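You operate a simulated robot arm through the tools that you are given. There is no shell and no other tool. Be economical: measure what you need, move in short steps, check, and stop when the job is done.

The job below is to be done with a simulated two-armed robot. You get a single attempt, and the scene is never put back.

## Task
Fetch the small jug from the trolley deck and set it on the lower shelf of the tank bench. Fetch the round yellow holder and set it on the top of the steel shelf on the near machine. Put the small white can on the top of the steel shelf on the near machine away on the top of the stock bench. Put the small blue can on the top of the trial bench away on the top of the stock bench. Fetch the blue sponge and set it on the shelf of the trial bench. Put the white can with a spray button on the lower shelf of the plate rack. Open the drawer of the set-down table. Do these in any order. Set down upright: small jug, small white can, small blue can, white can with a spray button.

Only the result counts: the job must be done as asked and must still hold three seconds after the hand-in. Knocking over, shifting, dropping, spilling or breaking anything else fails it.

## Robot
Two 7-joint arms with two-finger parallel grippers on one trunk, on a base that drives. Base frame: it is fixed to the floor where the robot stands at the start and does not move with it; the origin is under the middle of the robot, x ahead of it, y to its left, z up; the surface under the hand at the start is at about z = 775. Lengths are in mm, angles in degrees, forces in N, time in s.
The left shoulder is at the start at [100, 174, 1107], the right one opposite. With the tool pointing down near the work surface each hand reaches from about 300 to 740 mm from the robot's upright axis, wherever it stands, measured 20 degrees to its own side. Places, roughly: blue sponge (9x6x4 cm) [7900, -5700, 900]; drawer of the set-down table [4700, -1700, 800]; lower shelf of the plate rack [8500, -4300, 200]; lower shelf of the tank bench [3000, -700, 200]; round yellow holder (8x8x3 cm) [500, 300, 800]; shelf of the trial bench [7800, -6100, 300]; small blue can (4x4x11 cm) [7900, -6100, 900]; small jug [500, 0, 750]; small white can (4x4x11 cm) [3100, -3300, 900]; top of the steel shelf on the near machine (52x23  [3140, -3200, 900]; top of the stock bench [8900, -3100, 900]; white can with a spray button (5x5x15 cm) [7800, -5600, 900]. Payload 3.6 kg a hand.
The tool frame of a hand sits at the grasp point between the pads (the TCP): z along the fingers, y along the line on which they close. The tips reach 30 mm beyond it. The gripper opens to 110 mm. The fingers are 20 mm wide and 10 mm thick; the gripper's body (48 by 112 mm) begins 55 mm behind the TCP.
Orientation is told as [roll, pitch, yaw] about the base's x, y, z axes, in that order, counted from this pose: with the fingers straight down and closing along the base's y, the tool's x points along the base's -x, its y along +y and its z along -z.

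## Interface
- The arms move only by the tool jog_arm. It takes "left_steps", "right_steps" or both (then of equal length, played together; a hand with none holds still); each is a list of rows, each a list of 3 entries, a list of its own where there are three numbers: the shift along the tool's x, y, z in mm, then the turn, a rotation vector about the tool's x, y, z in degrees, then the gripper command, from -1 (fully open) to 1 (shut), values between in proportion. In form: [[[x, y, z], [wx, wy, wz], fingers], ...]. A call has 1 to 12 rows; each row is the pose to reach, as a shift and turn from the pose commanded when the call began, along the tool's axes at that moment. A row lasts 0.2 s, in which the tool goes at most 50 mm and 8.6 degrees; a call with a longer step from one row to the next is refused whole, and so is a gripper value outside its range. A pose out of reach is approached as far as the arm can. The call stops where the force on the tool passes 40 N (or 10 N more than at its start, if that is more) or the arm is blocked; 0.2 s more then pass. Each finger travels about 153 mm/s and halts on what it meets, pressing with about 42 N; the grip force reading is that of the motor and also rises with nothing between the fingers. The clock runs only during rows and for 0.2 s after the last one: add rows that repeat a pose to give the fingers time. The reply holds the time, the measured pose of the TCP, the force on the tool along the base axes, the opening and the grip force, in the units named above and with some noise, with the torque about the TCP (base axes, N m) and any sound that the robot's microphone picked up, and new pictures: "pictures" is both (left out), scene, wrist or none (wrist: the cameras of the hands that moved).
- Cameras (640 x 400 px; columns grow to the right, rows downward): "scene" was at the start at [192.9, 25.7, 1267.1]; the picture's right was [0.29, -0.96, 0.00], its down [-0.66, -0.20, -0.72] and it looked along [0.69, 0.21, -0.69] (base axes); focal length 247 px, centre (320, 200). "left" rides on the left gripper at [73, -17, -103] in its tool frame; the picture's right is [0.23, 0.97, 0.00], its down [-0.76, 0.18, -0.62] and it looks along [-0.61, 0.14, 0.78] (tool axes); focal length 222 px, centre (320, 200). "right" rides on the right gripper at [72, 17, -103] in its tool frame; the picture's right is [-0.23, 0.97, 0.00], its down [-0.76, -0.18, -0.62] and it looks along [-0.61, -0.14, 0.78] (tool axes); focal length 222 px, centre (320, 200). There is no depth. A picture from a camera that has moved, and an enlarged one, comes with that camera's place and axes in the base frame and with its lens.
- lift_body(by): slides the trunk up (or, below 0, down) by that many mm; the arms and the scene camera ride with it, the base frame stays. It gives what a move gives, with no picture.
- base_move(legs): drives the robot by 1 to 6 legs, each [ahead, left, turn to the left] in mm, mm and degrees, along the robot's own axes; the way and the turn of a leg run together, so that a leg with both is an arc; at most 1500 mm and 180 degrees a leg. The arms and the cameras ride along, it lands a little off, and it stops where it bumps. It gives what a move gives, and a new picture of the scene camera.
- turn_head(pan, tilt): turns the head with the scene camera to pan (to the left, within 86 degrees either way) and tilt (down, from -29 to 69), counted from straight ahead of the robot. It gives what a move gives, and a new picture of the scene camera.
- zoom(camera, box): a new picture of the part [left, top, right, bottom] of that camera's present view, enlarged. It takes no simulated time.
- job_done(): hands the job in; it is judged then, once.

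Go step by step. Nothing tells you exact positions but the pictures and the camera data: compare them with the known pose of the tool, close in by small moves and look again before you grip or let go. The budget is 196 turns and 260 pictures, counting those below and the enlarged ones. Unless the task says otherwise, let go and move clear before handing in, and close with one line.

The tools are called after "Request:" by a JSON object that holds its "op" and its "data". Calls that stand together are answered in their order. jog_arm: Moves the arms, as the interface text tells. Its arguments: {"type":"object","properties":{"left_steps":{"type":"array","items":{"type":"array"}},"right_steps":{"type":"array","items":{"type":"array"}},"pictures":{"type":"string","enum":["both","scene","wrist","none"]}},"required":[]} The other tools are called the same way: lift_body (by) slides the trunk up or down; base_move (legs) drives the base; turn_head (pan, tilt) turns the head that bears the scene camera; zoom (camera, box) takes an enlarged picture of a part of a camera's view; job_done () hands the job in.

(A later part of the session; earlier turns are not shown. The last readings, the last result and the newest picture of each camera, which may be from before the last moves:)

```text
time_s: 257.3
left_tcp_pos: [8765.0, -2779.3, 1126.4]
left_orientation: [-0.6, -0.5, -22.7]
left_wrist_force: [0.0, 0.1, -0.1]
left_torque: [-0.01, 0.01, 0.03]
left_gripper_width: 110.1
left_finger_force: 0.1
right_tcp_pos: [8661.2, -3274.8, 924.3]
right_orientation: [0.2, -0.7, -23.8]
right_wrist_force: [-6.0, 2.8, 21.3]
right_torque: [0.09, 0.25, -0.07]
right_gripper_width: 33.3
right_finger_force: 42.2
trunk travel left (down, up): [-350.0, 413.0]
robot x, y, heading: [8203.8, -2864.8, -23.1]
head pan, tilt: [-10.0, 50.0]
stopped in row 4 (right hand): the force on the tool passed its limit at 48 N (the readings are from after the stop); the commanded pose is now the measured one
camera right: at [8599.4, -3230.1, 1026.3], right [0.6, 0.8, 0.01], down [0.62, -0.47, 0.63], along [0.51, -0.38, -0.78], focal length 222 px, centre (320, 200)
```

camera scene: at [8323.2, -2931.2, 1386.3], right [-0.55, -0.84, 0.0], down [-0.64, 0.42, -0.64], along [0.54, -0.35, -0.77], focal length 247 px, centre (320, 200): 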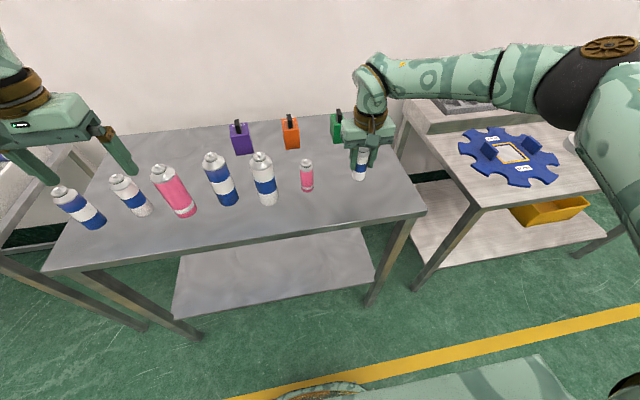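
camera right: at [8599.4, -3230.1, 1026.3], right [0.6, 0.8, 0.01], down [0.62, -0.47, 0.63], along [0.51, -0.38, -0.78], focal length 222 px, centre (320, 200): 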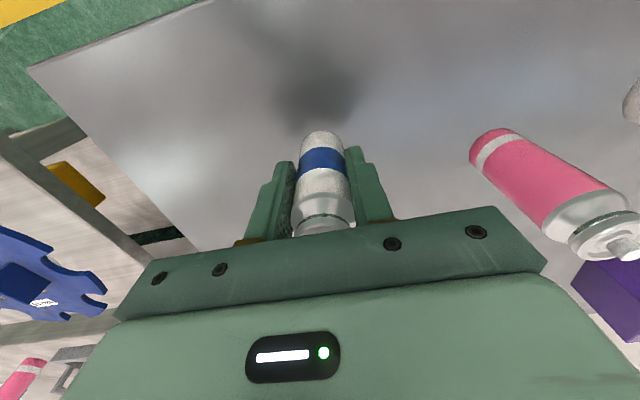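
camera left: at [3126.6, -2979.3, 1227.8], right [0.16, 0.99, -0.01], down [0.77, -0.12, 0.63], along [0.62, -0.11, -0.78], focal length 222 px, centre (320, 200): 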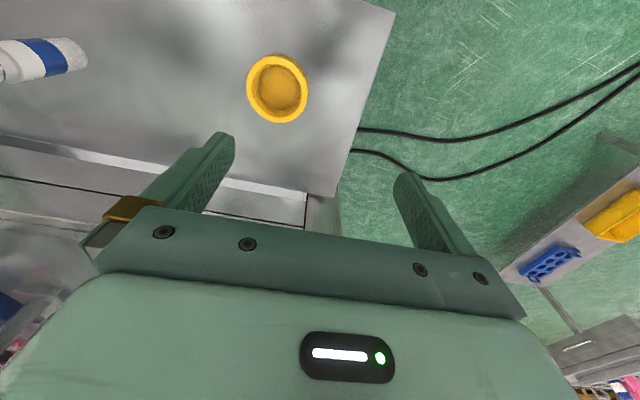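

Contact at 925, so the stock bench top is at about z 857. Easing off, opening partly, and lifting.

Request:
{"op": "jog_arm", "data": {"right_steps": [[[0, 0, -2], [0, 0.7, 0], 1], [[0, 0, -2], [0, 0.7, 0], 0.1], [[0, 0, -2], [0, 0.7, 0], -0.3], [[0, 0, -2], [0, 0.7, 0], -0.3], [[0, 0, -40], [0, 0.7, 0], -0.3], [[0, 0, -85], [0, 0.7, 0], -0.3], [[0, 0, -130], [0, 0.7, 0], -0.3], [[0, 0, -175], [0, 0.7, 0], -0.3]], "pictures": "both"}}

```text
time_s: 259.1
left_tcp_pos: [8767.2, -2778.3, 1124.6]
left_orientation: [-0.5, -0.5, -22.6]
left_wrist_force: [-0.7, -0.2, 0.3]
left_torque: [-0.02, 0.02, 0.04]
left_gripper_width: 110.0
left_finger_force: 0.1
right_tcp_pos: [8658.1, -3273.9, 1095.2]
right_orientation: [0.0, 0.3, -23.7]
right_wrist_force: [0.7, -0.7, 0.1]
right_torque: [0.01, 0.05, -0.02]
right_gripper_width: 71.3
right_finger_force: 0.0
trunk travel left (down, up): [-350.0, 413.0]
robot x, y, heading: [8199.0, -2863.4, -23.1]
head pan, tilt: [-10.0, 50.0]
camera scene: at [8322.2, -2930.5, 1386.4], right [-0.55, -0.84, 0.0], down [-0.64, 0.42, -0.64], along [0.54, -0.35, -0.77], focal length 247 px, centre (320, 200)
camera right: at [8599.1, -3230.4, 1199.1], right [0.6, 0.8, 0.0], down [0.63, -0.47, 0.62], along [0.5, -0.37, -0.79], focal length 222 px, centre (320, 200)
```

scene: 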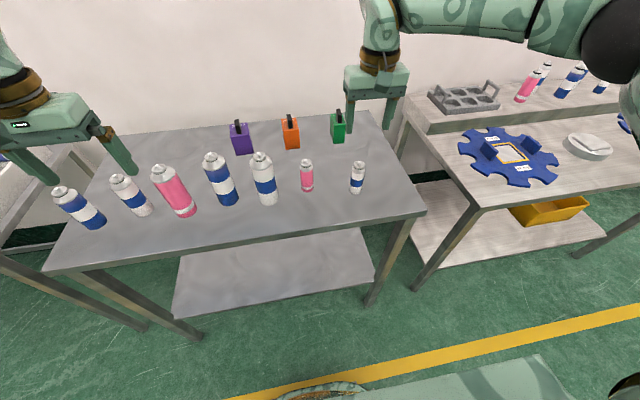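
right: 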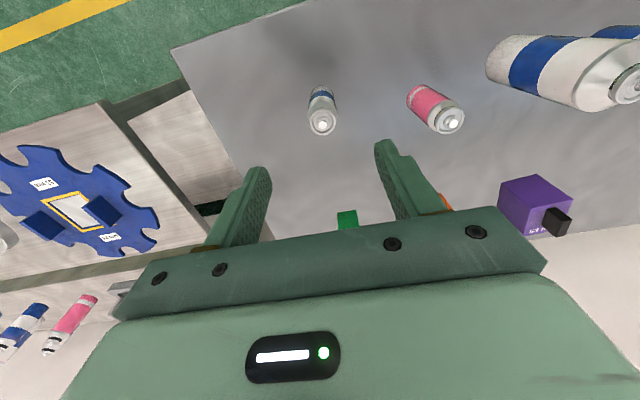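

White can placed. Backing off and looking toward the plate rack and the trial bench to the south.

Request:
{"op": "base_move", "data": {"legs": [[-500, 0, 0]]}}

Request:
{"op": "turn_head", "data": {"pan": -55, "tilt": 20}}

```text
time_s: 262.1
left_tcp_pos: [8301.9, -2582.3, 1126.5]
left_orientation: [-0.5, -0.6, -22.8]
left_wrist_force: [-0.1, -1.2, -0.8]
left_torque: [0.0, 0.0, 0.01]
left_gripper_width: 110.1
left_finger_force: 0.0
right_tcp_pos: [8193.2, -3077.0, 1095.6]
right_orientation: [0.2, 0.2, -23.8]
right_wrist_force: [-0.4, -0.4, 1.0]
right_torque: [0.01, 0.02, -0.02]
right_gripper_width: 71.4
right_finger_force: 0.0
trunk travel left (down, up): [-350.0, 413.0]
robot x, y, heading: [7739.0, -2668.1, -23.2]
head pan, tilt: [-10.0, 50.0]
camera scene: at [7857.0, -2732.2, 1386.4], right [-0.55, -0.84, 0.0], down [-0.64, 0.42, -0.64], along [0.54, -0.35, -0.77], focal length 247 px, centre (320, 200)
```

scene: 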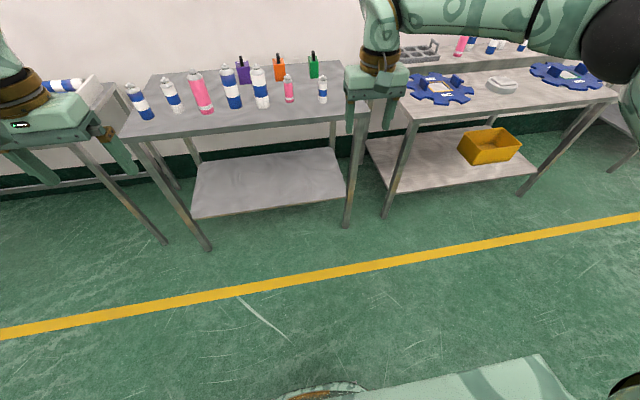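

```text
time_s: 263.2
left_tcp_pos: [8302.8, -2583.9, 1127.2]
left_orientation: [-0.6, -0.5, -22.8]
left_wrist_force: [-0.4, 0.4, 0.1]
left_torque: [0.0, 0.02, -0.01]
left_gripper_width: 110.0
left_finger_force: 0.0
right_tcp_pos: [8192.4, -3077.6, 1095.8]
right_orientation: [0.2, 0.3, -23.7]
right_wrist_force: [0.9, -0.2, 0.6]
right_torque: [0.02, 0.02, 0.0]
right_gripper_width: 71.5
right_finger_force: 0.1
trunk travel left (down, up): [-350.0, 413.0]
robot x, y, heading: [7737.6, -2667.1, -23.5]
head pan, tilt: [-55.0, 20.0]
camera scene: at [7812.3, -2781.4, 1431.9], right [-0.98, -0.2, 0.0], down [-0.07, 0.34, -0.94], along [0.19, -0.92, -0.34], focal length 247 px, centre (320, 200)
```

scene: 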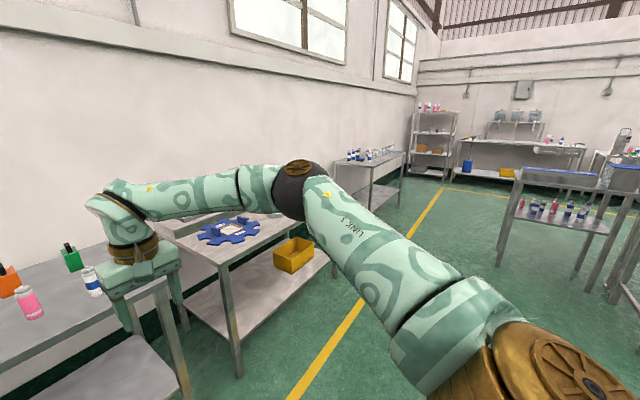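

The plate rack is the bench with the blue gear plates, and the trial bench is further south along the wall. I'll strafe along the aisle, then turn and drive south.

Request:
{"op": "base_move", "data": {"legs": [[100, -1000, 0], [0, 0, -77], [900, 0, 0]]}}

Request:
{"op": "turn_head", "data": {"pan": 20, "tilt": 25}}

```text
time_s: 276.1
left_tcp_pos: [7498.4, -5050.6, 1125.5]
left_orientation: [-0.5, -0.5, -99.2]
left_wrist_force: [0.6, -0.1, 0.2]
left_torque: [0.01, -0.01, 0.0]
left_gripper_width: 109.9
left_finger_force: 0.1
right_tcp_pos: [6990.4, -5060.9, 1095.6]
right_orientation: [0.1, 0.2, -100.2]
right_wrist_force: [0.5, -0.2, 0.1]
right_torque: [0.03, 0.02, 0.03]
right_gripper_width: 71.6
right_finger_force: 0.1
trunk travel left (down, up): [-350.0, 413.0]
robot x, y, heading: [7283.4, -4519.4, -99.5]
head pan, tilt: [-55.0, 20.0]
camera scene: at [7187.6, -4619.5, 1431.9], right [-0.43, 0.9, 0.0], down [0.31, 0.15, -0.94], along [-0.85, -0.4, -0.34], focal length 247 px, centre (320, 200)
```

scene: 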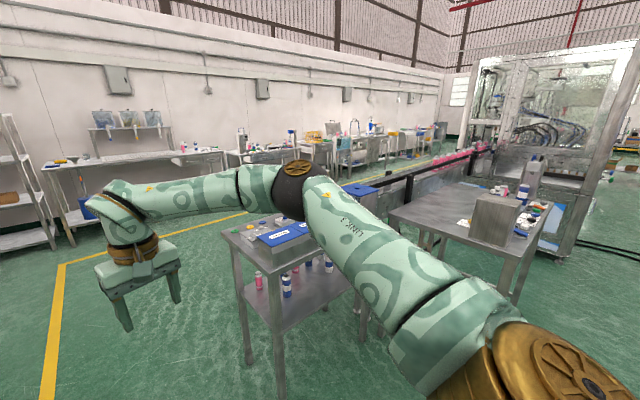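

```text
time_s: 277.5
left_tcp_pos: [7498.5, -5049.8, 1125.6]
left_orientation: [-0.6, -0.5, -99.1]
left_wrist_force: [0.6, -0.4, 0.8]
left_torque: [-0.02, 0.0, 0.04]
left_gripper_width: 110.1
left_finger_force: 0.0
right_tcp_pos: [6991.6, -5061.8, 1095.9]
right_orientation: [0.1, 0.3, -100.1]
right_wrist_force: [0.2, -0.4, 0.0]
right_torque: [0.02, -0.01, 0.01]
right_gripper_width: 71.5
right_finger_force: 0.1
trunk travel left (down, up): [-350.0, 413.0]
robot x, y, heading: [7277.2, -4519.2, -99.9]
head pan, tilt: [20.0, 25.0]
camera scene: at [7288.3, -4669.8, 1423.8], right [-0.98, -0.18, 0.0], down [-0.08, 0.42, -0.91], along [0.16, -0.89, -0.42], focal length 247 px, centre (320, 200)
```

scene: 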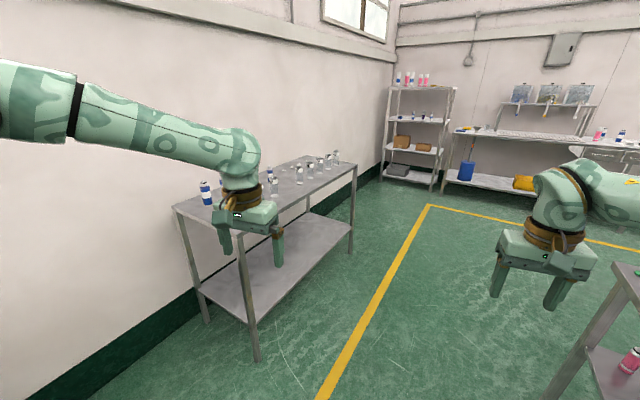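

The trial bench front runs from about [7804, -5475] to [7323, -6541]. I'll turn to face it and move in front of its left part.

Request:
{"op": "base_move", "data": {"legs": [[0, 0, 76], [150, -836, 0]]}}

Request:
{"op": "turn_head", "data": {"pan": 0, "tilt": 35}}

```text
time_s: 285.3
left_tcp_pos: [7641.2, -5271.8, 1127.2]
left_orientation: [-0.5, -0.4, -23.9]
left_wrist_force: [-0.6, -0.4, -0.8]
left_torque: [0.02, -0.03, 0.03]
left_gripper_width: 109.7
left_finger_force: 0.1
right_tcp_pos: [7520.8, -5764.4, 1095.4]
right_orientation: [0.1, 0.3, -24.9]
right_wrist_force: [-0.6, -0.5, 1.1]
right_torque: [0.02, 0.02, -0.02]
right_gripper_width: 71.8
right_finger_force: 0.0
trunk travel left (down, up): [-350.0, 413.0]
robot x, y, heading: [7072.3, -5346.5, -24.5]
head pan, tilt: [20.0, 25.0]
camera scene: at [7221.1, -5377.2, 1423.8], right [-0.08, -1.0, 0.0], down [-0.42, 0.03, -0.91], along [0.9, -0.07, -0.42], focal length 247 px, centre (320, 200)
```

scene: 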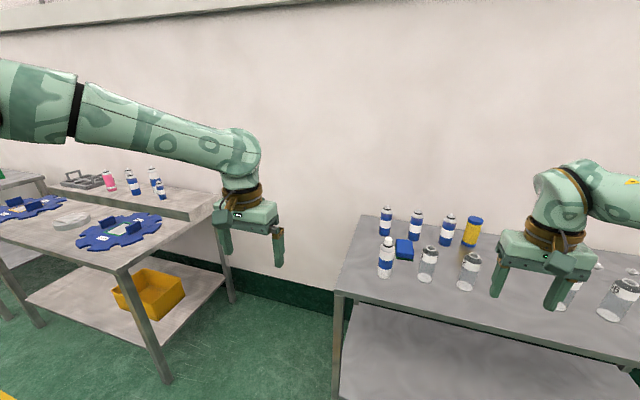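

```text
time_s: 286.1
left_tcp_pos: [7640.5, -5272.7, 1125.6]
left_orientation: [-0.6, -0.5, -23.9]
left_wrist_force: [-0.2, 0.3, -0.1]
left_torque: [0.0, -0.01, -0.03]
left_gripper_width: 110.0
left_finger_force: 0.0
right_tcp_pos: [7521.8, -5765.2, 1094.6]
right_orientation: [0.1, 0.2, -24.9]
right_wrist_force: [-0.1, 0.3, -0.3]
right_torque: [0.01, 0.02, 0.0]
right_gripper_width: 71.6
right_finger_force: 0.1
trunk travel left (down, up): [-350.0, 413.0]
robot x, y, heading: [7073.8, -5345.2, -23.9]
head pan, tilt: [0.0, 35.0]
camera scene: at [7209.6, -5405.9, 1408.1], right [-0.41, -0.91, 0.0], down [-0.52, 0.24, -0.82], along [0.75, -0.34, -0.57], focal length 247 px, centre (320, 200)
```

scene: 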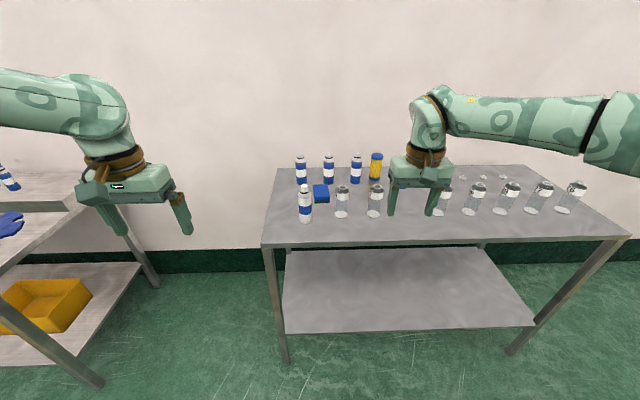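

The spray can and sponge are at the left of the bench. I'll zoom for details and to find the small blue can.

Request:
{"op": "zoom", "data": {"camera": "scene", "box": [255, 140, 445, 250]}}

Request:
{"op": "zoom", "data": {"camera": "scene", "box": [430, 140, 620, 250]}}

```text
3.37 times, centred on (350, 195) of scene
camera zoom: at [7209.6, -5405.9, 1408.1], right [-0.41, -0.91, 0.0], down [-0.52, 0.24, -0.82], along [0.75, -0.34, -0.57], focal length 833 px, centre (219, 217)
```

zoom: 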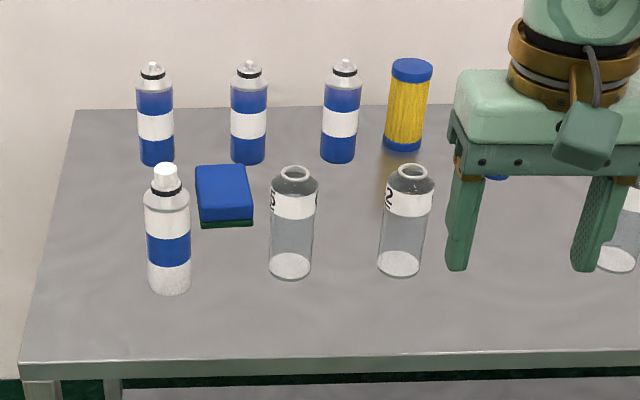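

```text
3.37 times, centred on (525, 195) of scene
camera zoom: at [7209.6, -5405.9, 1408.1], right [-0.41, -0.91, 0.0], down [-0.52, 0.24, -0.82], along [0.75, -0.34, -0.57], focal length 833 px, centre (-370, 217)
```

zoom: 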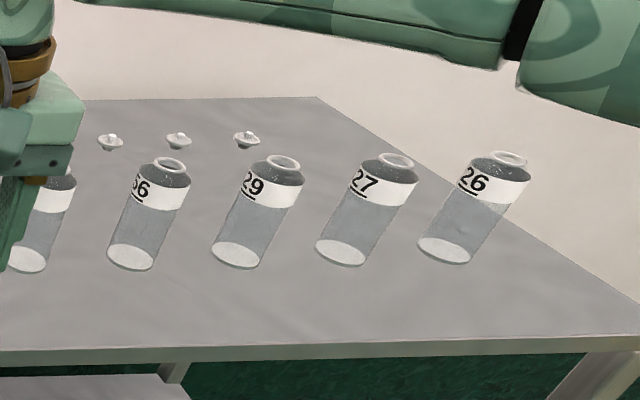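

The bench top fits z ≈ 857, with the spray can at [7835, -5632] and the sponge at [7919, -5733]. The small blue can is hidden behind the right gripper. I'll move in and bring the left hand, tilted 45°, to a pre-grasp for the spray can.

Request:
{"op": "base_move", "data": {"legs": [[230, -110, 0]]}}

Request:
{"op": "jog_arm", "data": {"left_steps": [[[-2, -20, 0], [0, -7.5, 0], -1], [[-4, -45, 15], [0, -15, 0], -1], [[-6, -70, 35], [0, -22.5, 0], -1], [[-7, -95, 55], [0, -30, 0], -1], [[-8, -120, 80], [0, -37.5, 0], -1], [[-8, -139, 100], [0, -45, 0], -1]], "pictures": "both"}}

```text
time_s: 288.0
left_tcp_pos: [7806.8, -5469.5, 1125.6]
left_orientation: [-0.6, -0.5, -24.0]
left_wrist_force: [0.6, -0.9, -0.2]
left_torque: [-0.02, 0.01, -0.02]
left_gripper_width: 110.0
left_finger_force: 0.0
right_tcp_pos: [7686.7, -5961.2, 1094.6]
right_orientation: [0.1, 0.3, -25.0]
right_wrist_force: [0.2, 0.1, -0.3]
right_torque: [0.03, 0.02, 0.02]
right_gripper_width: 71.7
right_finger_force: 0.0
trunk travel left (down, up): [-350.0, 413.0]
robot x, y, heading: [7235.8, -5542.2, -24.4]
head pan, tilt: [0.0, 35.0]
camera scene: at [7375.3, -5603.3, 1407.9], right [-0.41, -0.91, 0.0], down [-0.52, 0.24, -0.82], along [0.75, -0.34, -0.57], focal length 247 px, centre (320, 200)
```

scene: 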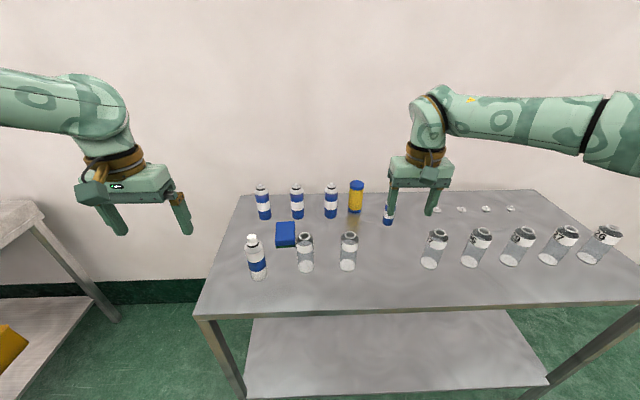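

```text
time_s: 289.4
left_tcp_pos: [7757.8, -5600.7, 1027.6]
left_orientation: [-0.9, -45.7, -23.5]
left_wrist_force: [0.9, -1.1, 0.1]
left_torque: [-0.06, 0.02, 0.01]
left_gripper_width: 110.0
left_finger_force: 0.0
right_tcp_pos: [7688.2, -5961.9, 1094.8]
right_orientation: [0.1, 0.2, -25.1]
right_wrist_force: [0.2, 0.0, 0.5]
right_torque: [-0.02, -0.05, 0.05]
right_gripper_width: 71.4
right_finger_force: 0.0
trunk travel left (down, up): [-350.0, 413.0]
robot x, y, heading: [7238.4, -5542.6, -24.3]
head pan, tilt: [0.0, 35.0]
camera scene: at [7375.1, -5602.7, 1408.0], right [-0.41, -0.91, 0.0], down [-0.52, 0.24, -0.82], along [0.75, -0.34, -0.57], focal length 247 px, centre (320, 200)
camera left: at [7637.0, -5564.9, 1046.5], right [0.25, 0.95, -0.17], down [0.16, 0.14, 0.98], along [0.96, -0.27, -0.11], focal length 222 px, centre (320, 200)
```

scene: 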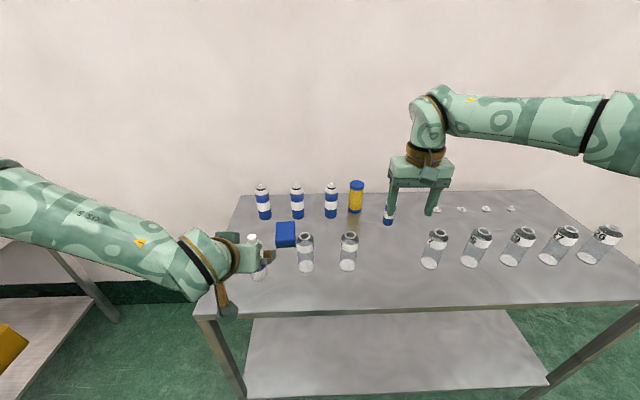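
left: 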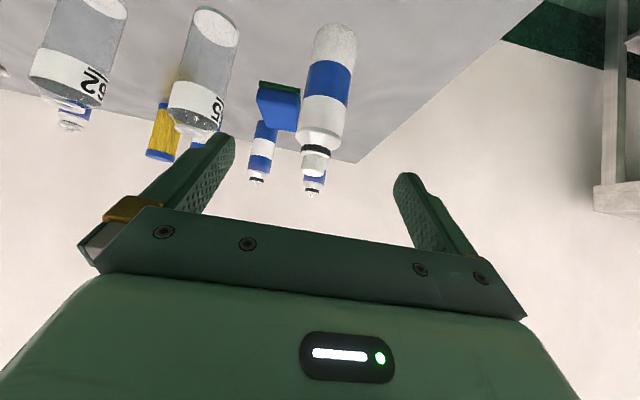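

The wrist view confirms the spray can at [7834, -5635], centred. I'll advance along the fingers and close.

Request:
{"op": "jog_arm", "data": {"left_steps": [[[2, 0, 40], [0, 0, 0], -1], [[4, 0, 80], [0, 0, 0], -1], [[6, 0, 111], [0, 0, 0], -1], [[6, 0, 111], [0, 0, 0], 0.1], [[6, 0, 111], [0, 0, 0], 1], [[6, 0, 111], [0, 0, 0], 1]], "pictures": "both"}}

```text
time_s: 290.8
left_tcp_pos: [7825.1, -5592.9, 976.2]
left_orientation: [-0.8, -45.6, -23.4]
left_wrist_force: [-0.5, -0.3, 2.8]
left_torque: [-0.23, -0.06, -0.04]
left_gripper_width: 46.1
left_finger_force: 41.8
left hand out of reach, approached as far as the arm can: row 1, 2, 3, 4, 5, 6
right_tcp_pos: [7686.5, -5961.6, 1096.0]
right_orientation: [0.2, 0.1, -25.1]
right_wrist_force: [0.5, -1.1, 0.2]
right_torque: [0.0, 0.01, 0.0]
right_gripper_width: 71.3
right_finger_force: 0.0
trunk travel left (down, up): [-350.0, 413.0]
robot x, y, heading: [7238.9, -5542.3, -24.4]
head pan, tilt: [0.0, 35.0]
camera scene: at [7374.2, -5602.7, 1408.1], right [-0.41, -0.91, 0.0], down [-0.52, 0.24, -0.82], along [0.75, -0.34, -0.57], focal length 247 px, centre (320, 200)
camera left: at [7704.2, -5557.9, 995.7], right [0.25, 0.95, -0.17], down [0.16, 0.14, 0.98], along [0.96, -0.27, -0.12], focal length 222 px, centre (320, 200)
```

scene: 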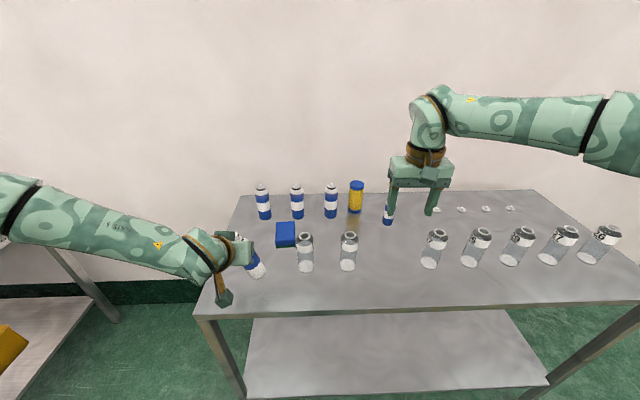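
left: 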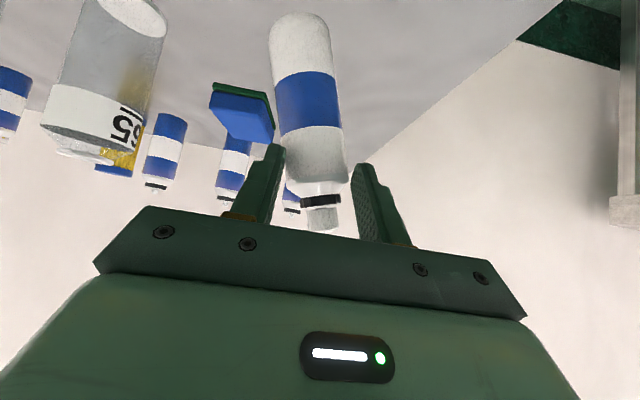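

The arm drifted left at its reach limit, so the grip is off-centre and the can may be leaning. I'll look closely before doing anything.

Request:
{"op": "zoom", "data": {"camera": "scene", "box": [190, 200, 330, 300]}}

Request:
{"op": "zoom", "data": {"camera": "left", "box": [190, 0, 430, 240]}}

```text
4.00 times, centred on (260, 250) of scene
camera zoom: at [7374.2, -5602.7, 1408.1], right [-0.41, -0.91, 0.0], down [-0.52, 0.24, -0.82], along [0.75, -0.34, -0.57], focal length 989 px, centre (560, 0)
```

zoom: 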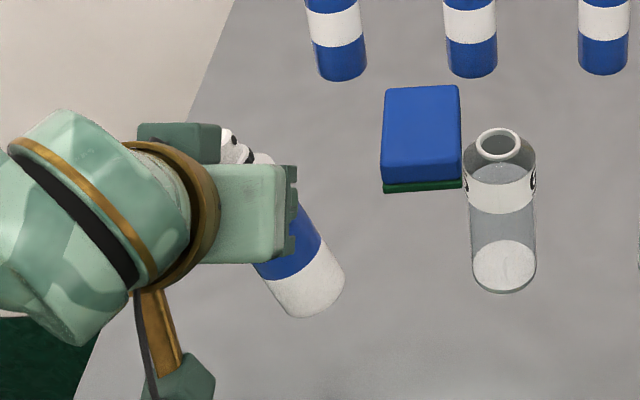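

```text
1.67 times, centred on (310, 120) of left
camera zoom: at [7704.2, -5557.9, 995.7], right [0.25, 0.95, -0.17], down [0.16, 0.14, 0.98], along [0.96, -0.27, -0.12], focal length 370 px, centre (337, 333)
```

zoom: 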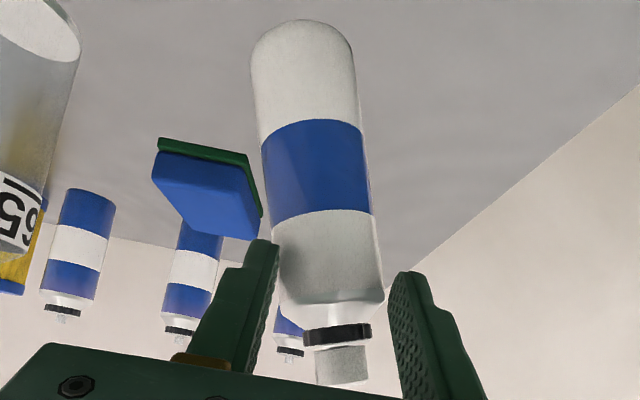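

The can leans about 16° to the left, held between the fingers with its base still in place. I'll loosen the fingers slightly, so the left finger supports it, and strafe the base right to bring it upright.

Request:
{"op": "jog_arm", "data": {"left_steps": [[[0, 0, 0], [0, 0, 0], 0.08], [[0, 0, 0], [0, 0, 0], 0.08]], "pictures": "wrist"}}

```text
time_s: 291.4
left_tcp_pos: [7825.9, -5593.9, 976.2]
left_orientation: [-0.8, -45.5, -23.5]
left_wrist_force: [-0.5, -0.7, -0.9]
left_torque: [0.0, -0.02, -0.01]
left_gripper_width: 50.5
left_finger_force: 0.0
right_tcp_pos: [7687.4, -5962.4, 1096.8]
right_orientation: [0.0, 0.3, -24.9]
right_wrist_force: [0.5, -1.1, -0.5]
right_torque: [-0.01, -0.03, -0.01]
right_gripper_width: 71.5
right_finger_force: 0.0
trunk travel left (down, up): [-350.0, 413.0]
robot x, y, heading: [7239.5, -5539.9, -24.4]
head pan, tilt: [0.0, 35.0]
camera left: at [7704.3, -5557.5, 995.3], right [0.25, 0.95, -0.17], down [0.16, 0.14, 0.98], along [0.96, -0.27, -0.12], focal length 222 px, centre (320, 200)
```

left: 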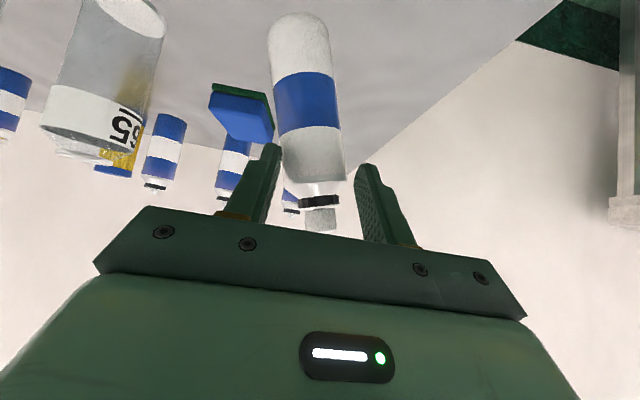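

The can stayed put and is still leaning. Now strafing right to bring it upright.

Request:
{"op": "base_move", "data": {"legs": [[0, -28, 0]]}}

Request:
{"op": "zoom", "data": {"camera": "left", "box": [190, 0, 430, 240]}}

```text
time_s: 292.2
left_tcp_pos: [7813.1, -5619.8, 975.3]
left_orientation: [-0.7, -45.5, -23.5]
left_wrist_force: [-0.1, -0.6, 0.4]
left_torque: [0.04, -0.05, 0.03]
left_gripper_width: 50.7
left_finger_force: 0.4
right_tcp_pos: [7674.0, -5988.1, 1095.0]
right_orientation: [0.2, 0.3, -25.1]
right_wrist_force: [-0.3, -0.3, -0.4]
right_torque: [0.03, -0.02, -0.01]
right_gripper_width: 71.5
right_finger_force: 0.1
trunk travel left (down, up): [-350.0, 413.0]
robot x, y, heading: [7227.6, -5568.0, -24.3]
head pan, tilt: [0.0, 35.0]
camera scene: at [7362.5, -5629.2, 1408.0], right [-0.41, -0.91, 0.0], down [-0.52, 0.24, -0.82], along [0.75, -0.34, -0.57], focal length 247 px, centre (320, 200)
```

scene: 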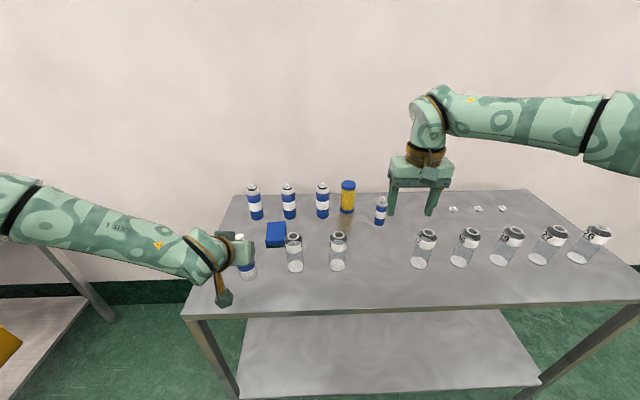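

```text
1.67 times, centred on (310, 120) of left
camera zoom: at [7692.4, -5583.8, 995.5], right [0.25, 0.95, -0.17], down [0.16, 0.13, 0.98], along [0.96, -0.27, -0.12], focal length 370 px, centre (337, 333)
```

zoom: 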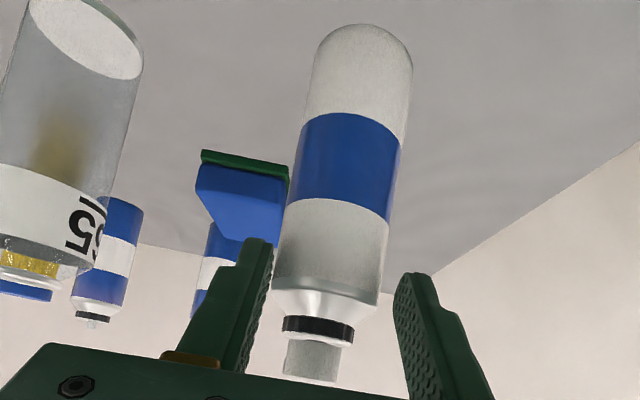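

The can is upright again. I'll open a little, fine-shift the base, and lower the hand with the trunk instead of the arm.

Request:
{"op": "jog_arm", "data": {"left_steps": [[[0, 0, 0], [0, 0, 0], -0.45], [[0, 0, 0], [0, 0, 0], -0.45]], "pictures": "none"}}

Request:
{"op": "base_move", "data": {"legs": [[6, -6, 0]]}}

Request:
{"op": "lift_body", "data": {"by": -28}}

Request:
{"op": "zoom", "data": {"camera": "left", "box": [190, 0, 430, 240]}}

```text
time_s: 292.8
left_tcp_pos: [7813.3, -5618.5, 975.0]
left_orientation: [-0.7, -45.6, -23.4]
left_wrist_force: [0.0, 0.5, -1.3]
left_torque: [0.0, 0.0, 0.02]
left_gripper_width: 80.2
left_finger_force: 0.1
right_tcp_pos: [7674.5, -5986.5, 1095.3]
right_orientation: [0.2, 0.3, -25.0]
right_wrist_force: [0.5, -0.2, 0.1]
right_torque: [-0.03, 0.04, 0.0]
right_gripper_width: 71.5
right_finger_force: 0.1
trunk travel left (down, up): [-350.0, 413.0]
robot x, y, heading: [7227.4, -5568.9, -24.4]
head pan, tilt: [0.0, 35.0]
```

```text
time_s: 293.5
left_tcp_pos: [7816.4, -5625.9, 976.8]
left_orientation: [-0.9, -45.6, -23.4]
left_wrist_force: [-0.2, 0.1, -0.1]
left_torque: [-0.01, 0.01, 0.01]
left_gripper_width: 79.5
left_finger_force: 0.1
right_tcp_pos: [7678.6, -5995.6, 1095.6]
right_orientation: [0.0, 0.3, -25.0]
right_wrist_force: [-0.5, -0.7, -0.4]
right_torque: [0.0, 0.0, -0.01]
right_gripper_width: 71.6
right_finger_force: 0.0
trunk travel left (down, up): [-350.0, 413.0]
robot x, y, heading: [7230.7, -5574.7, -24.5]
head pan, tilt: [0.0, 35.0]
camera scene: at [7366.0, -5635.6, 1408.1], right [-0.41, -0.91, 0.0], down [-0.52, 0.24, -0.82], along [0.75, -0.34, -0.57], focal length 247 px, centre (320, 200)
```

scene: 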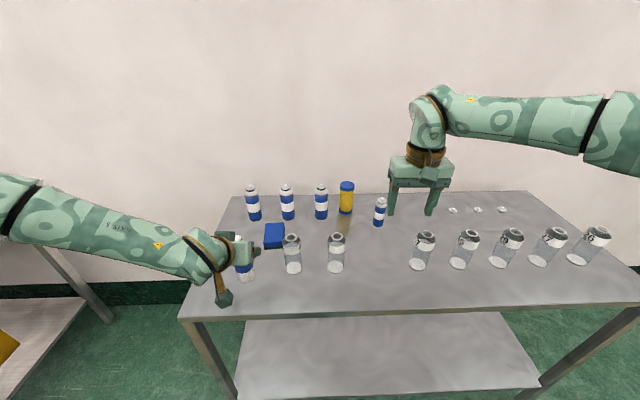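

```text
time_s: 294.3
left_tcp_pos: [7815.7, -5626.8, 948.2]
left_orientation: [-0.8, -45.6, -23.4]
left_wrist_force: [-0.5, -0.3, -0.2]
left_torque: [0.0, -0.02, -0.01]
left_gripper_width: 79.9
left_finger_force: 0.0
right_tcp_pos: [7677.1, -5993.7, 1067.9]
right_orientation: [0.1, 0.2, -24.9]
right_wrist_force: [-0.5, -0.4, 0.0]
right_torque: [-0.05, -0.03, 0.01]
right_gripper_width: 71.5
right_finger_force: 0.1
trunk travel left (down, up): [-322.0, 441.0]
robot x, y, heading: [7233.0, -5574.4, -24.3]
head pan, tilt: [0.0, 35.0]
```

```text
1.67 times, centred on (310, 120) of left
camera zoom: at [7695.2, -5590.3, 968.0], right [0.25, 0.95, -0.17], down [0.16, 0.14, 0.98], along [0.96, -0.27, -0.12], focal length 370 px, centre (337, 333)
```

zoom: 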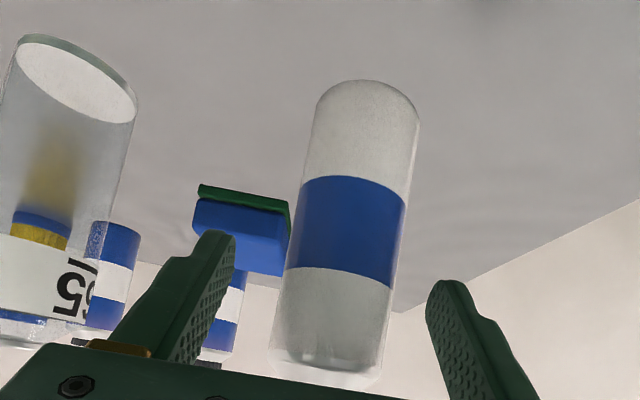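

Now it's properly centred, about 13 mm ahead of the TCP. Closing and lifting straight up.

Request:
{"op": "jog_arm", "data": {"left_steps": [[[0, 0, 0], [0, 0, 0], 0.1], [[0, 0, 0], [0, 0, 0], 1], [[0, 0, 0], [0, 0, 0], 1]], "pictures": "none"}}

Request:
{"op": "lift_body", "data": {"by": 60}}

Request:
{"op": "zoom", "data": {"camera": "left", "box": [190, 0, 430, 240]}}

```text
time_s: 295.1
left_tcp_pos: [7816.3, -5627.0, 947.6]
left_orientation: [-0.8, -45.6, -23.4]
left_wrist_force: [-0.6, 0.9, 1.3]
left_torque: [0.14, -0.01, 0.01]
left_gripper_width: 43.8
left_finger_force: 42.2
right_tcp_pos: [7676.9, -5994.5, 1068.7]
right_orientation: [0.1, 0.2, -25.0]
right_wrist_force: [1.0, -0.1, -0.2]
right_torque: [-0.01, 0.01, -0.03]
right_gripper_width: 71.2
right_finger_force: 0.1
trunk travel left (down, up): [-322.0, 441.0]
robot x, y, heading: [7230.9, -5573.5, -24.3]
head pan, tilt: [0.0, 35.0]
```

```text
time_s: 296.1
left_tcp_pos: [7814.6, -5624.6, 1016.3]
left_orientation: [-1.1, -46.5, -23.3]
left_wrist_force: [0.3, -0.6, -2.6]
left_torque: [0.02, 0.02, 0.01]
left_gripper_width: 43.6
left_finger_force: 41.8
right_tcp_pos: [7677.8, -5993.7, 1127.2]
right_orientation: [0.0, 0.3, -25.2]
right_wrist_force: [0.3, -0.4, 0.3]
right_torque: [-0.01, -0.02, -0.02]
right_gripper_width: 71.5
right_finger_force: 0.2
trunk travel left (down, up): [-382.0, 381.0]
robot x, y, heading: [7229.7, -5574.3, -24.6]
head pan, tilt: [0.0, 35.0]
```

```text
1.67 times, centred on (310, 120) of left
camera zoom: at [7694.3, -5588.3, 1034.6], right [0.25, 0.95, -0.18], down [0.14, 0.14, 0.98], along [0.96, -0.27, -0.1], focal length 370 px, centre (337, 333)
```

zoom: 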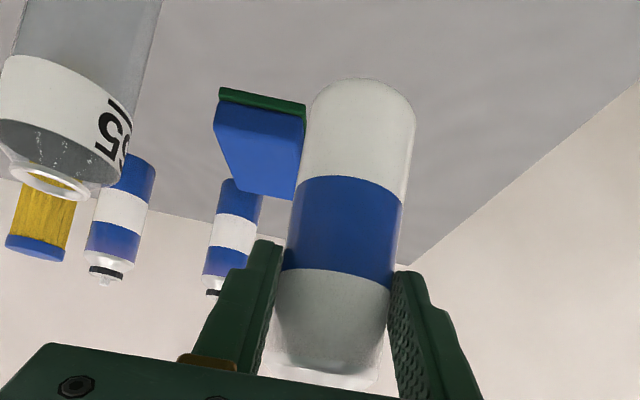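

The spray can is held upright, its bottom 91 mm below the TCP. The small blue can stands at [7876, -6088]. I'll raise the left hand a bit and move closer for the right hand.

Request:
{"op": "jog_arm", "data": {"left_steps": [[[-18, 0, -18], [0, 0, 0], 1], [[-36, 0, -36], [0, 0, 0], 1]], "pictures": "none"}}

Request:
{"op": "base_move", "data": {"legs": [[130, -30, 0]]}}

Request:
{"op": "zoom", "data": {"camera": "right", "box": [0, 0, 640, 400]}}

```text
time_s: 296.7
left_tcp_pos: [7814.3, -5622.6, 1067.3]
left_orientation: [-0.8, -46.4, -23.4]
left_wrist_force: [0.0, 0.4, -1.7]
left_torque: [-0.01, 0.0, 0.02]
left_gripper_width: 43.6
left_finger_force: 42.0
right_tcp_pos: [7677.3, -5994.6, 1127.0]
right_orientation: [0.1, 0.2, -25.0]
right_wrist_force: [0.7, 0.5, 0.3]
right_torque: [-0.01, -0.04, -0.03]
right_gripper_width: 71.6
right_finger_force: 0.0
trunk travel left (down, up): [-382.0, 381.0]
robot x, y, heading: [7231.5, -5573.7, -24.6]
head pan, tilt: [0.0, 35.0]
```

```text
time_s: 298.0
left_tcp_pos: [7921.1, -5705.2, 1067.7]
left_orientation: [-1.0, -46.6, -23.4]
left_wrist_force: [0.4, -0.1, -2.6]
left_torque: [0.04, 0.01, 0.02]
left_gripper_width: 43.5
left_finger_force: 41.8
right_tcp_pos: [7785.0, -6075.9, 1126.1]
right_orientation: [0.1, 0.3, -25.1]
right_wrist_force: [0.2, -0.5, -0.4]
right_torque: [0.02, 0.02, 0.0]
right_gripper_width: 71.6
right_finger_force: 0.0
trunk travel left (down, up): [-382.0, 381.0]
robot x, y, heading: [7338.1, -5655.9, -24.4]
head pan, tilt: [0.0, 35.0]
camera scene: at [7464.8, -5713.6, 1440.3], right [-0.41, -0.91, 0.0], down [-0.52, 0.24, -0.82], along [0.74, -0.34, -0.57], focal length 247 px, centre (320, 200)
```

scene: 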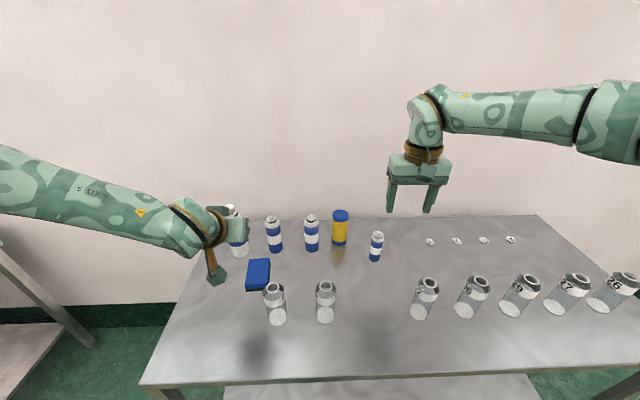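

```text
1.00 times, centred on (320, 200) of right (not enlarged: the box is as wide or as high as the picture)
camera zoom: at [7727.1, -6030.9, 1229.9], right [0.62, 0.79, 0.0], down [0.62, -0.49, 0.62], along [0.49, -0.38, -0.79], focal length 222 px, centre (320, 200)
```

zoom: 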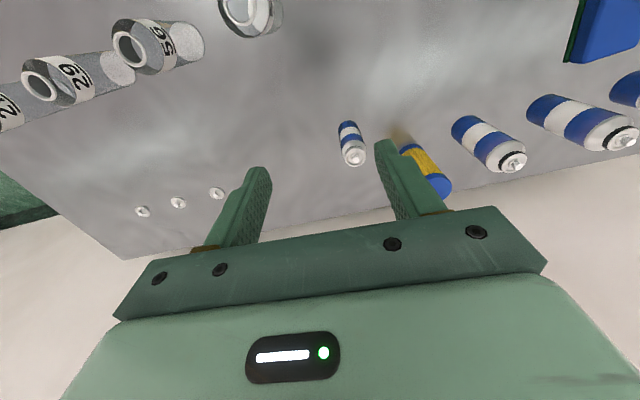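

The blue can reads [7860, -6077] in the wrist view. I'll move above it.

Request:
{"op": "jog_arm", "data": {"right_steps": [[[-34, 15, 0], [0, 0, 0], -0.3], [[-68, 31, 0], [0, 0, 0], -0.3], [[-68, 31, 45], [0, 0, 0], -0.3], [[-68, 31, 96], [0, 0, 0], -0.3]], "pictures": "wrist"}}

```text
refused: row 4 steps farther than a row can; nothing moved
```

Request:
{"op": "jog_arm", "data": {"right_steps": [[[-34, 15, 0], [0, 0, 0], -0.3], [[-68, 31, 0], [0, 0, 0], -0.3], [[-68, 31, 48], [0, 0, 0], -0.3], [[-68, 31, 94], [0, 0, 0], -0.3]], "pictures": "wrist"}}

```text
time_s: 299.0
left_tcp_pos: [7921.0, -5705.3, 1067.7]
left_orientation: [-0.9, -46.4, -23.3]
left_wrist_force: [0.5, -0.1, -1.0]
left_torque: [0.03, 0.06, 0.01]
left_gripper_width: 43.7
left_finger_force: 42.1
right_tcp_pos: [7819.5, -6065.9, 1031.9]
right_orientation: [0.1, 0.1, -25.1]
right_wrist_force: [-0.2, -0.1, 0.3]
right_torque: [0.0, 0.02, -0.01]
right_gripper_width: 71.3
right_finger_force: 0.2
right hand out of reach, approached as far as the arm can: row 1, 2, 3, 4
trunk travel left (down, up): [-382.0, 381.0]
robot x, y, heading: [7333.8, -5659.6, -24.2]
head pan, tilt: [0.0, 35.0]
camera right: at [7761.4, -6020.6, 1134.0], right [0.62, 0.79, 0.0], down [0.61, -0.49, 0.62], along [0.49, -0.38, -0.78], focal length 222 px, centre (320, 200)
```

right: 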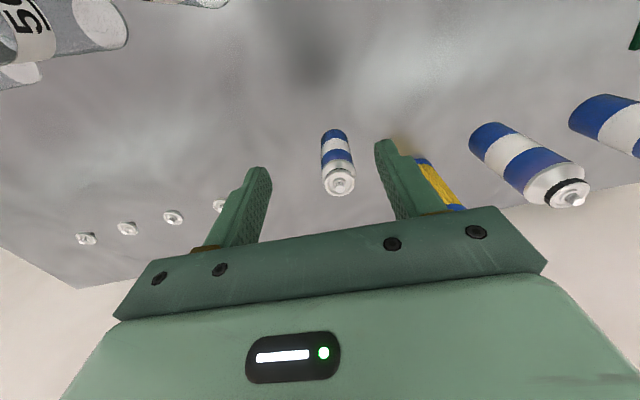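

The right arm is about 40 mm short. A lower trunk leans forward and gives more reach, so I'll raise both hands and then lower the trunk 110.

Request:
{"op": "jog_arm", "data": {"left_steps": [[[-24, 0, -24], [0, 0, 0], 1], [[-48, 0, -48], [0, 0, 0], 1], [[-71, 0, -71], [0, 0, 0], 1]], "right_steps": [[[20, 0, -35], [0, 0, 0], -0.3], [[30, 0, -70], [0, 0, 0], -0.3], [[30, 0, -95], [0, 0, 0], -0.3]], "pictures": "none"}}

Request:
{"op": "lift_body", "data": {"by": -110}}

Request:
{"op": "jog_arm", "data": {"right_steps": [[[0, 0, 0], [0, 0, 0], -0.3]], "pictures": "both"}}

```text
time_s: 299.8
left_tcp_pos: [7917.7, -5702.3, 1168.9]
left_orientation: [-1.0, -46.5, -23.4]
left_wrist_force: [-0.6, -0.1, -1.3]
left_torque: [0.0, 0.01, -0.02]
left_gripper_width: 43.7
left_finger_force: 42.0
right_tcp_pos: [7791.8, -6053.7, 1127.7]
right_orientation: [0.0, 0.2, -25.1]
right_wrist_force: [0.2, 0.9, 0.5]
right_torque: [-0.01, 0.0, -0.01]
right_gripper_width: 71.6
right_finger_force: 0.0
trunk travel left (down, up): [-382.0, 381.0]
robot x, y, heading: [7336.4, -5655.0, -24.5]
head pan, tilt: [0.0, 35.0]
```

```text
time_s: 301.2
left_tcp_pos: [7919.3, -5702.9, 1058.1]
left_orientation: [-1.1, -46.4, -23.4]
left_wrist_force: [-0.2, -0.5, -2.5]
left_torque: [0.0, 0.02, 0.02]
left_gripper_width: 43.8
left_finger_force: 42.2
right_tcp_pos: [7791.5, -6054.5, 1018.4]
right_orientation: [0.0, 0.1, -25.1]
right_wrist_force: [0.1, -0.1, 0.4]
right_torque: [-0.02, 0.0, -0.02]
right_gripper_width: 71.8
right_finger_force: 0.2
trunk travel left (down, up): [-272.0, 491.0]
robot x, y, heading: [7341.6, -5656.8, -24.6]
head pan, tilt: [0.0, 35.0]
```

```text
time_s: 301.6
left_tcp_pos: [7919.2, -5702.8, 1058.8]
left_orientation: [-1.0, -46.5, -23.3]
left_wrist_force: [0.5, 0.1, -1.6]
left_torque: [0.01, 0.06, 0.02]
left_gripper_width: 43.6
left_finger_force: 42.0
right_tcp_pos: [7792.6, -6053.3, 1017.6]
right_orientation: [0.1, 0.2, -25.1]
right_wrist_force: [0.0, -0.2, -0.5]
right_torque: [-0.01, 0.0, -0.03]
right_gripper_width: 71.6
right_finger_force: 0.2
trunk travel left (down, up): [-272.0, 491.0]
robot x, y, heading: [7339.5, -5659.7, -24.7]
head pan, tilt: [0.0, 35.0]
camera scene: at [7501.6, -5730.1, 1328.5], right [-0.41, -0.91, 0.0], down [-0.52, 0.24, -0.82], along [0.75, -0.34, -0.57], focal length 247 px, centre (320, 200)
camera right: at [7733.7, -6008.5, 1119.8], right [0.62, 0.79, 0.0], down [0.62, -0.49, 0.62], along [0.49, -0.38, -0.78], focal length 222 px, centre (320, 200)
```

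scene: 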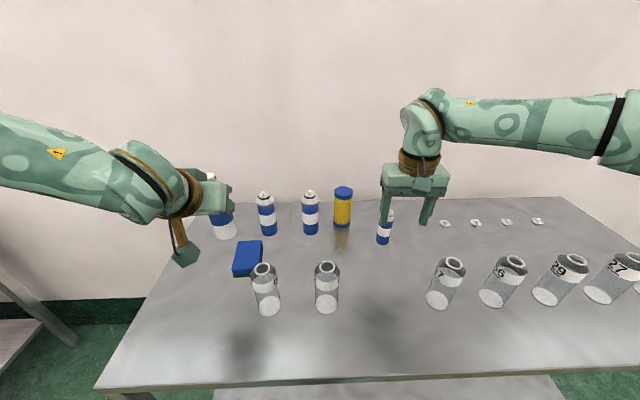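
right: 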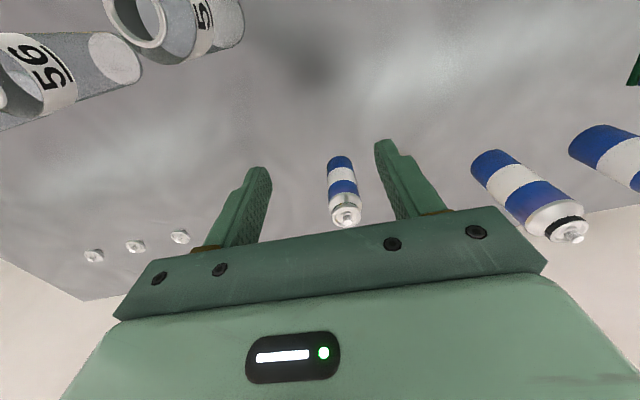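

Now the delta to the can is 69 mm forward and 8 mm left. Moving over it.

Request:
{"op": "jog_arm", "data": {"right_steps": [[[-35, 4, 0], [0, 0, 0], -0.3], [[-69, 8, 0], [0, 0, 0], -0.3], [[-69, 8, 0], [0, 0, 0], -0.3]], "pictures": "wrist"}}

```text
time_s: 302.4
left_tcp_pos: [7919.1, -5702.1, 1057.5]
left_orientation: [-1.0, -46.3, -23.4]
left_wrist_force: [0.1, 0.0, -1.5]
left_torque: [0.02, -0.01, 0.0]
left_gripper_width: 43.6
left_finger_force: 41.8
right_tcp_pos: [7825.9, -6066.2, 1016.2]
right_orientation: [0.1, 0.3, -25.0]
right_wrist_force: [-0.2, 0.1, -0.6]
right_torque: [-0.01, 0.03, -0.01]
right_gripper_width: 71.5
right_finger_force: 0.1
right hand out of reach, approached as far as the arm can: row 2, 3
trunk travel left (down, up): [-272.0, 491.0]
robot x, y, heading: [7338.0, -5656.9, -24.5]
head pan, tilt: [0.0, 35.0]
camera right: at [7767.9, -6020.1, 1119.1], right [0.62, 0.79, 0.0], down [0.62, -0.48, 0.62], along [0.49, -0.38, -0.78], focal length 222 px, centre (320, 200)
```

right: 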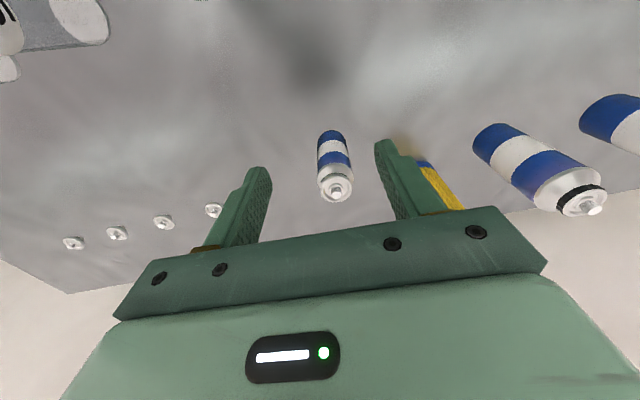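

Still 38 mm short at this wrist angle. I'll tilt the hand forward 20°, which extends the reach.

Request:
{"op": "jog_arm", "data": {"right_steps": [[[-13, 2, 0], [0, -7, 0], -0.3], [[-26, 4, 0], [0, -14, 0], -0.3], [[-38, 7, 0], [0, -20, 0], -0.3], [[-38, 7, 0], [0, -20, 0], -0.3]], "pictures": "wrist"}}

```text
time_s: 303.4
left_tcp_pos: [7918.5, -5702.7, 1057.2]
left_orientation: [-1.1, -46.5, -23.5]
left_wrist_force: [0.2, -0.6, -1.1]
left_torque: [0.02, 0.06, -0.02]
left_gripper_width: 43.6
left_finger_force: 42.0
right_tcp_pos: [7862.8, -6075.3, 1016.5]
right_orientation: [0.1, -19.9, -25.1]
right_wrist_force: [0.0, 0.4, -0.5]
right_torque: [-0.04, -0.03, -0.01]
right_gripper_width: 71.4
right_finger_force: 0.0
trunk travel left (down, up): [-272.0, 491.0]
robot x, y, heading: [7336.0, -5658.7, -24.4]
head pan, tilt: [0.0, 35.0]
camera right: at [7776.3, -6016.4, 1088.3], right [0.61, 0.79, 0.08], down [0.38, -0.38, 0.84], along [0.7, -0.48, -0.53], focal length 222 px, centre (320, 200)
```

right: 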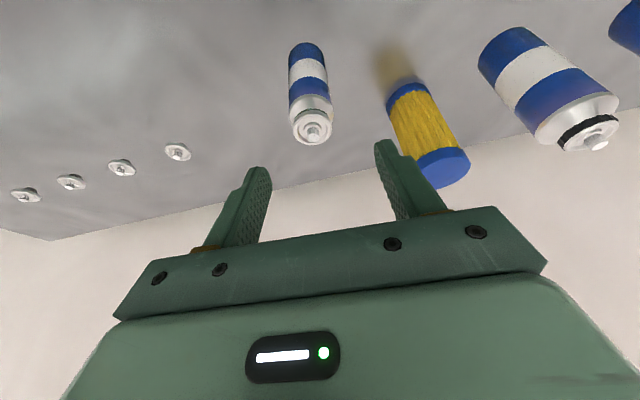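

Directly above the can now. Going straight down, closing and lifting.

Request:
{"op": "jog_arm", "data": {"right_steps": [[[11, 0, 31], [0, 0, 0], -0.3], [[22, 0, 61], [0, 0, 0], -0.3], [[30, 0, 82], [0, 0, 0], -0.3], [[30, 0, 82], [0, 0, 0], 0.2], [[30, 0, 82], [0, 0, 0], 1], [[30, 0, 82], [0, 0, 0], 1], [[20, 0, 54], [0, 0, 0], 1], [[5, 0, 14], [0, 0, 0], 1], [[-10, 0, -27], [0, 0, 0], 1], [[-25, 0, -68], [0, 0, 0], 1]], "pictures": "wrist"}}

```text
time_s: 305.6
left_tcp_pos: [7918.8, -5702.0, 1058.5]
left_orientation: [-1.0, -46.4, -23.4]
left_wrist_force: [-0.5, 0.0, -2.2]
left_torque: [-0.01, 0.04, 0.01]
left_gripper_width: 43.2
left_finger_force: 42.1
right_tcp_pos: [7863.6, -6076.4, 1090.1]
right_orientation: [0.1, -19.7, -25.1]
right_wrist_force: [-0.9, 0.6, -0.4]
right_torque: [0.03, -0.03, 0.01]
right_gripper_width: 33.3
right_finger_force: 41.5
trunk travel left (down, up): [-272.0, 491.0]
robot x, y, heading: [7339.0, -5658.0, -24.2]
head pan, tilt: [0.0, 35.0]
camera right: at [7776.7, -6017.1, 1162.1], right [0.61, 0.79, 0.08], down [0.38, -0.38, 0.84], along [0.7, -0.48, -0.53], focal length 222 px, centre (320, 200)
```

right: 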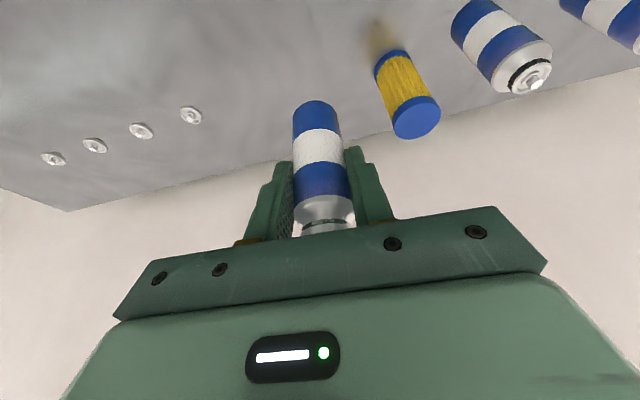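

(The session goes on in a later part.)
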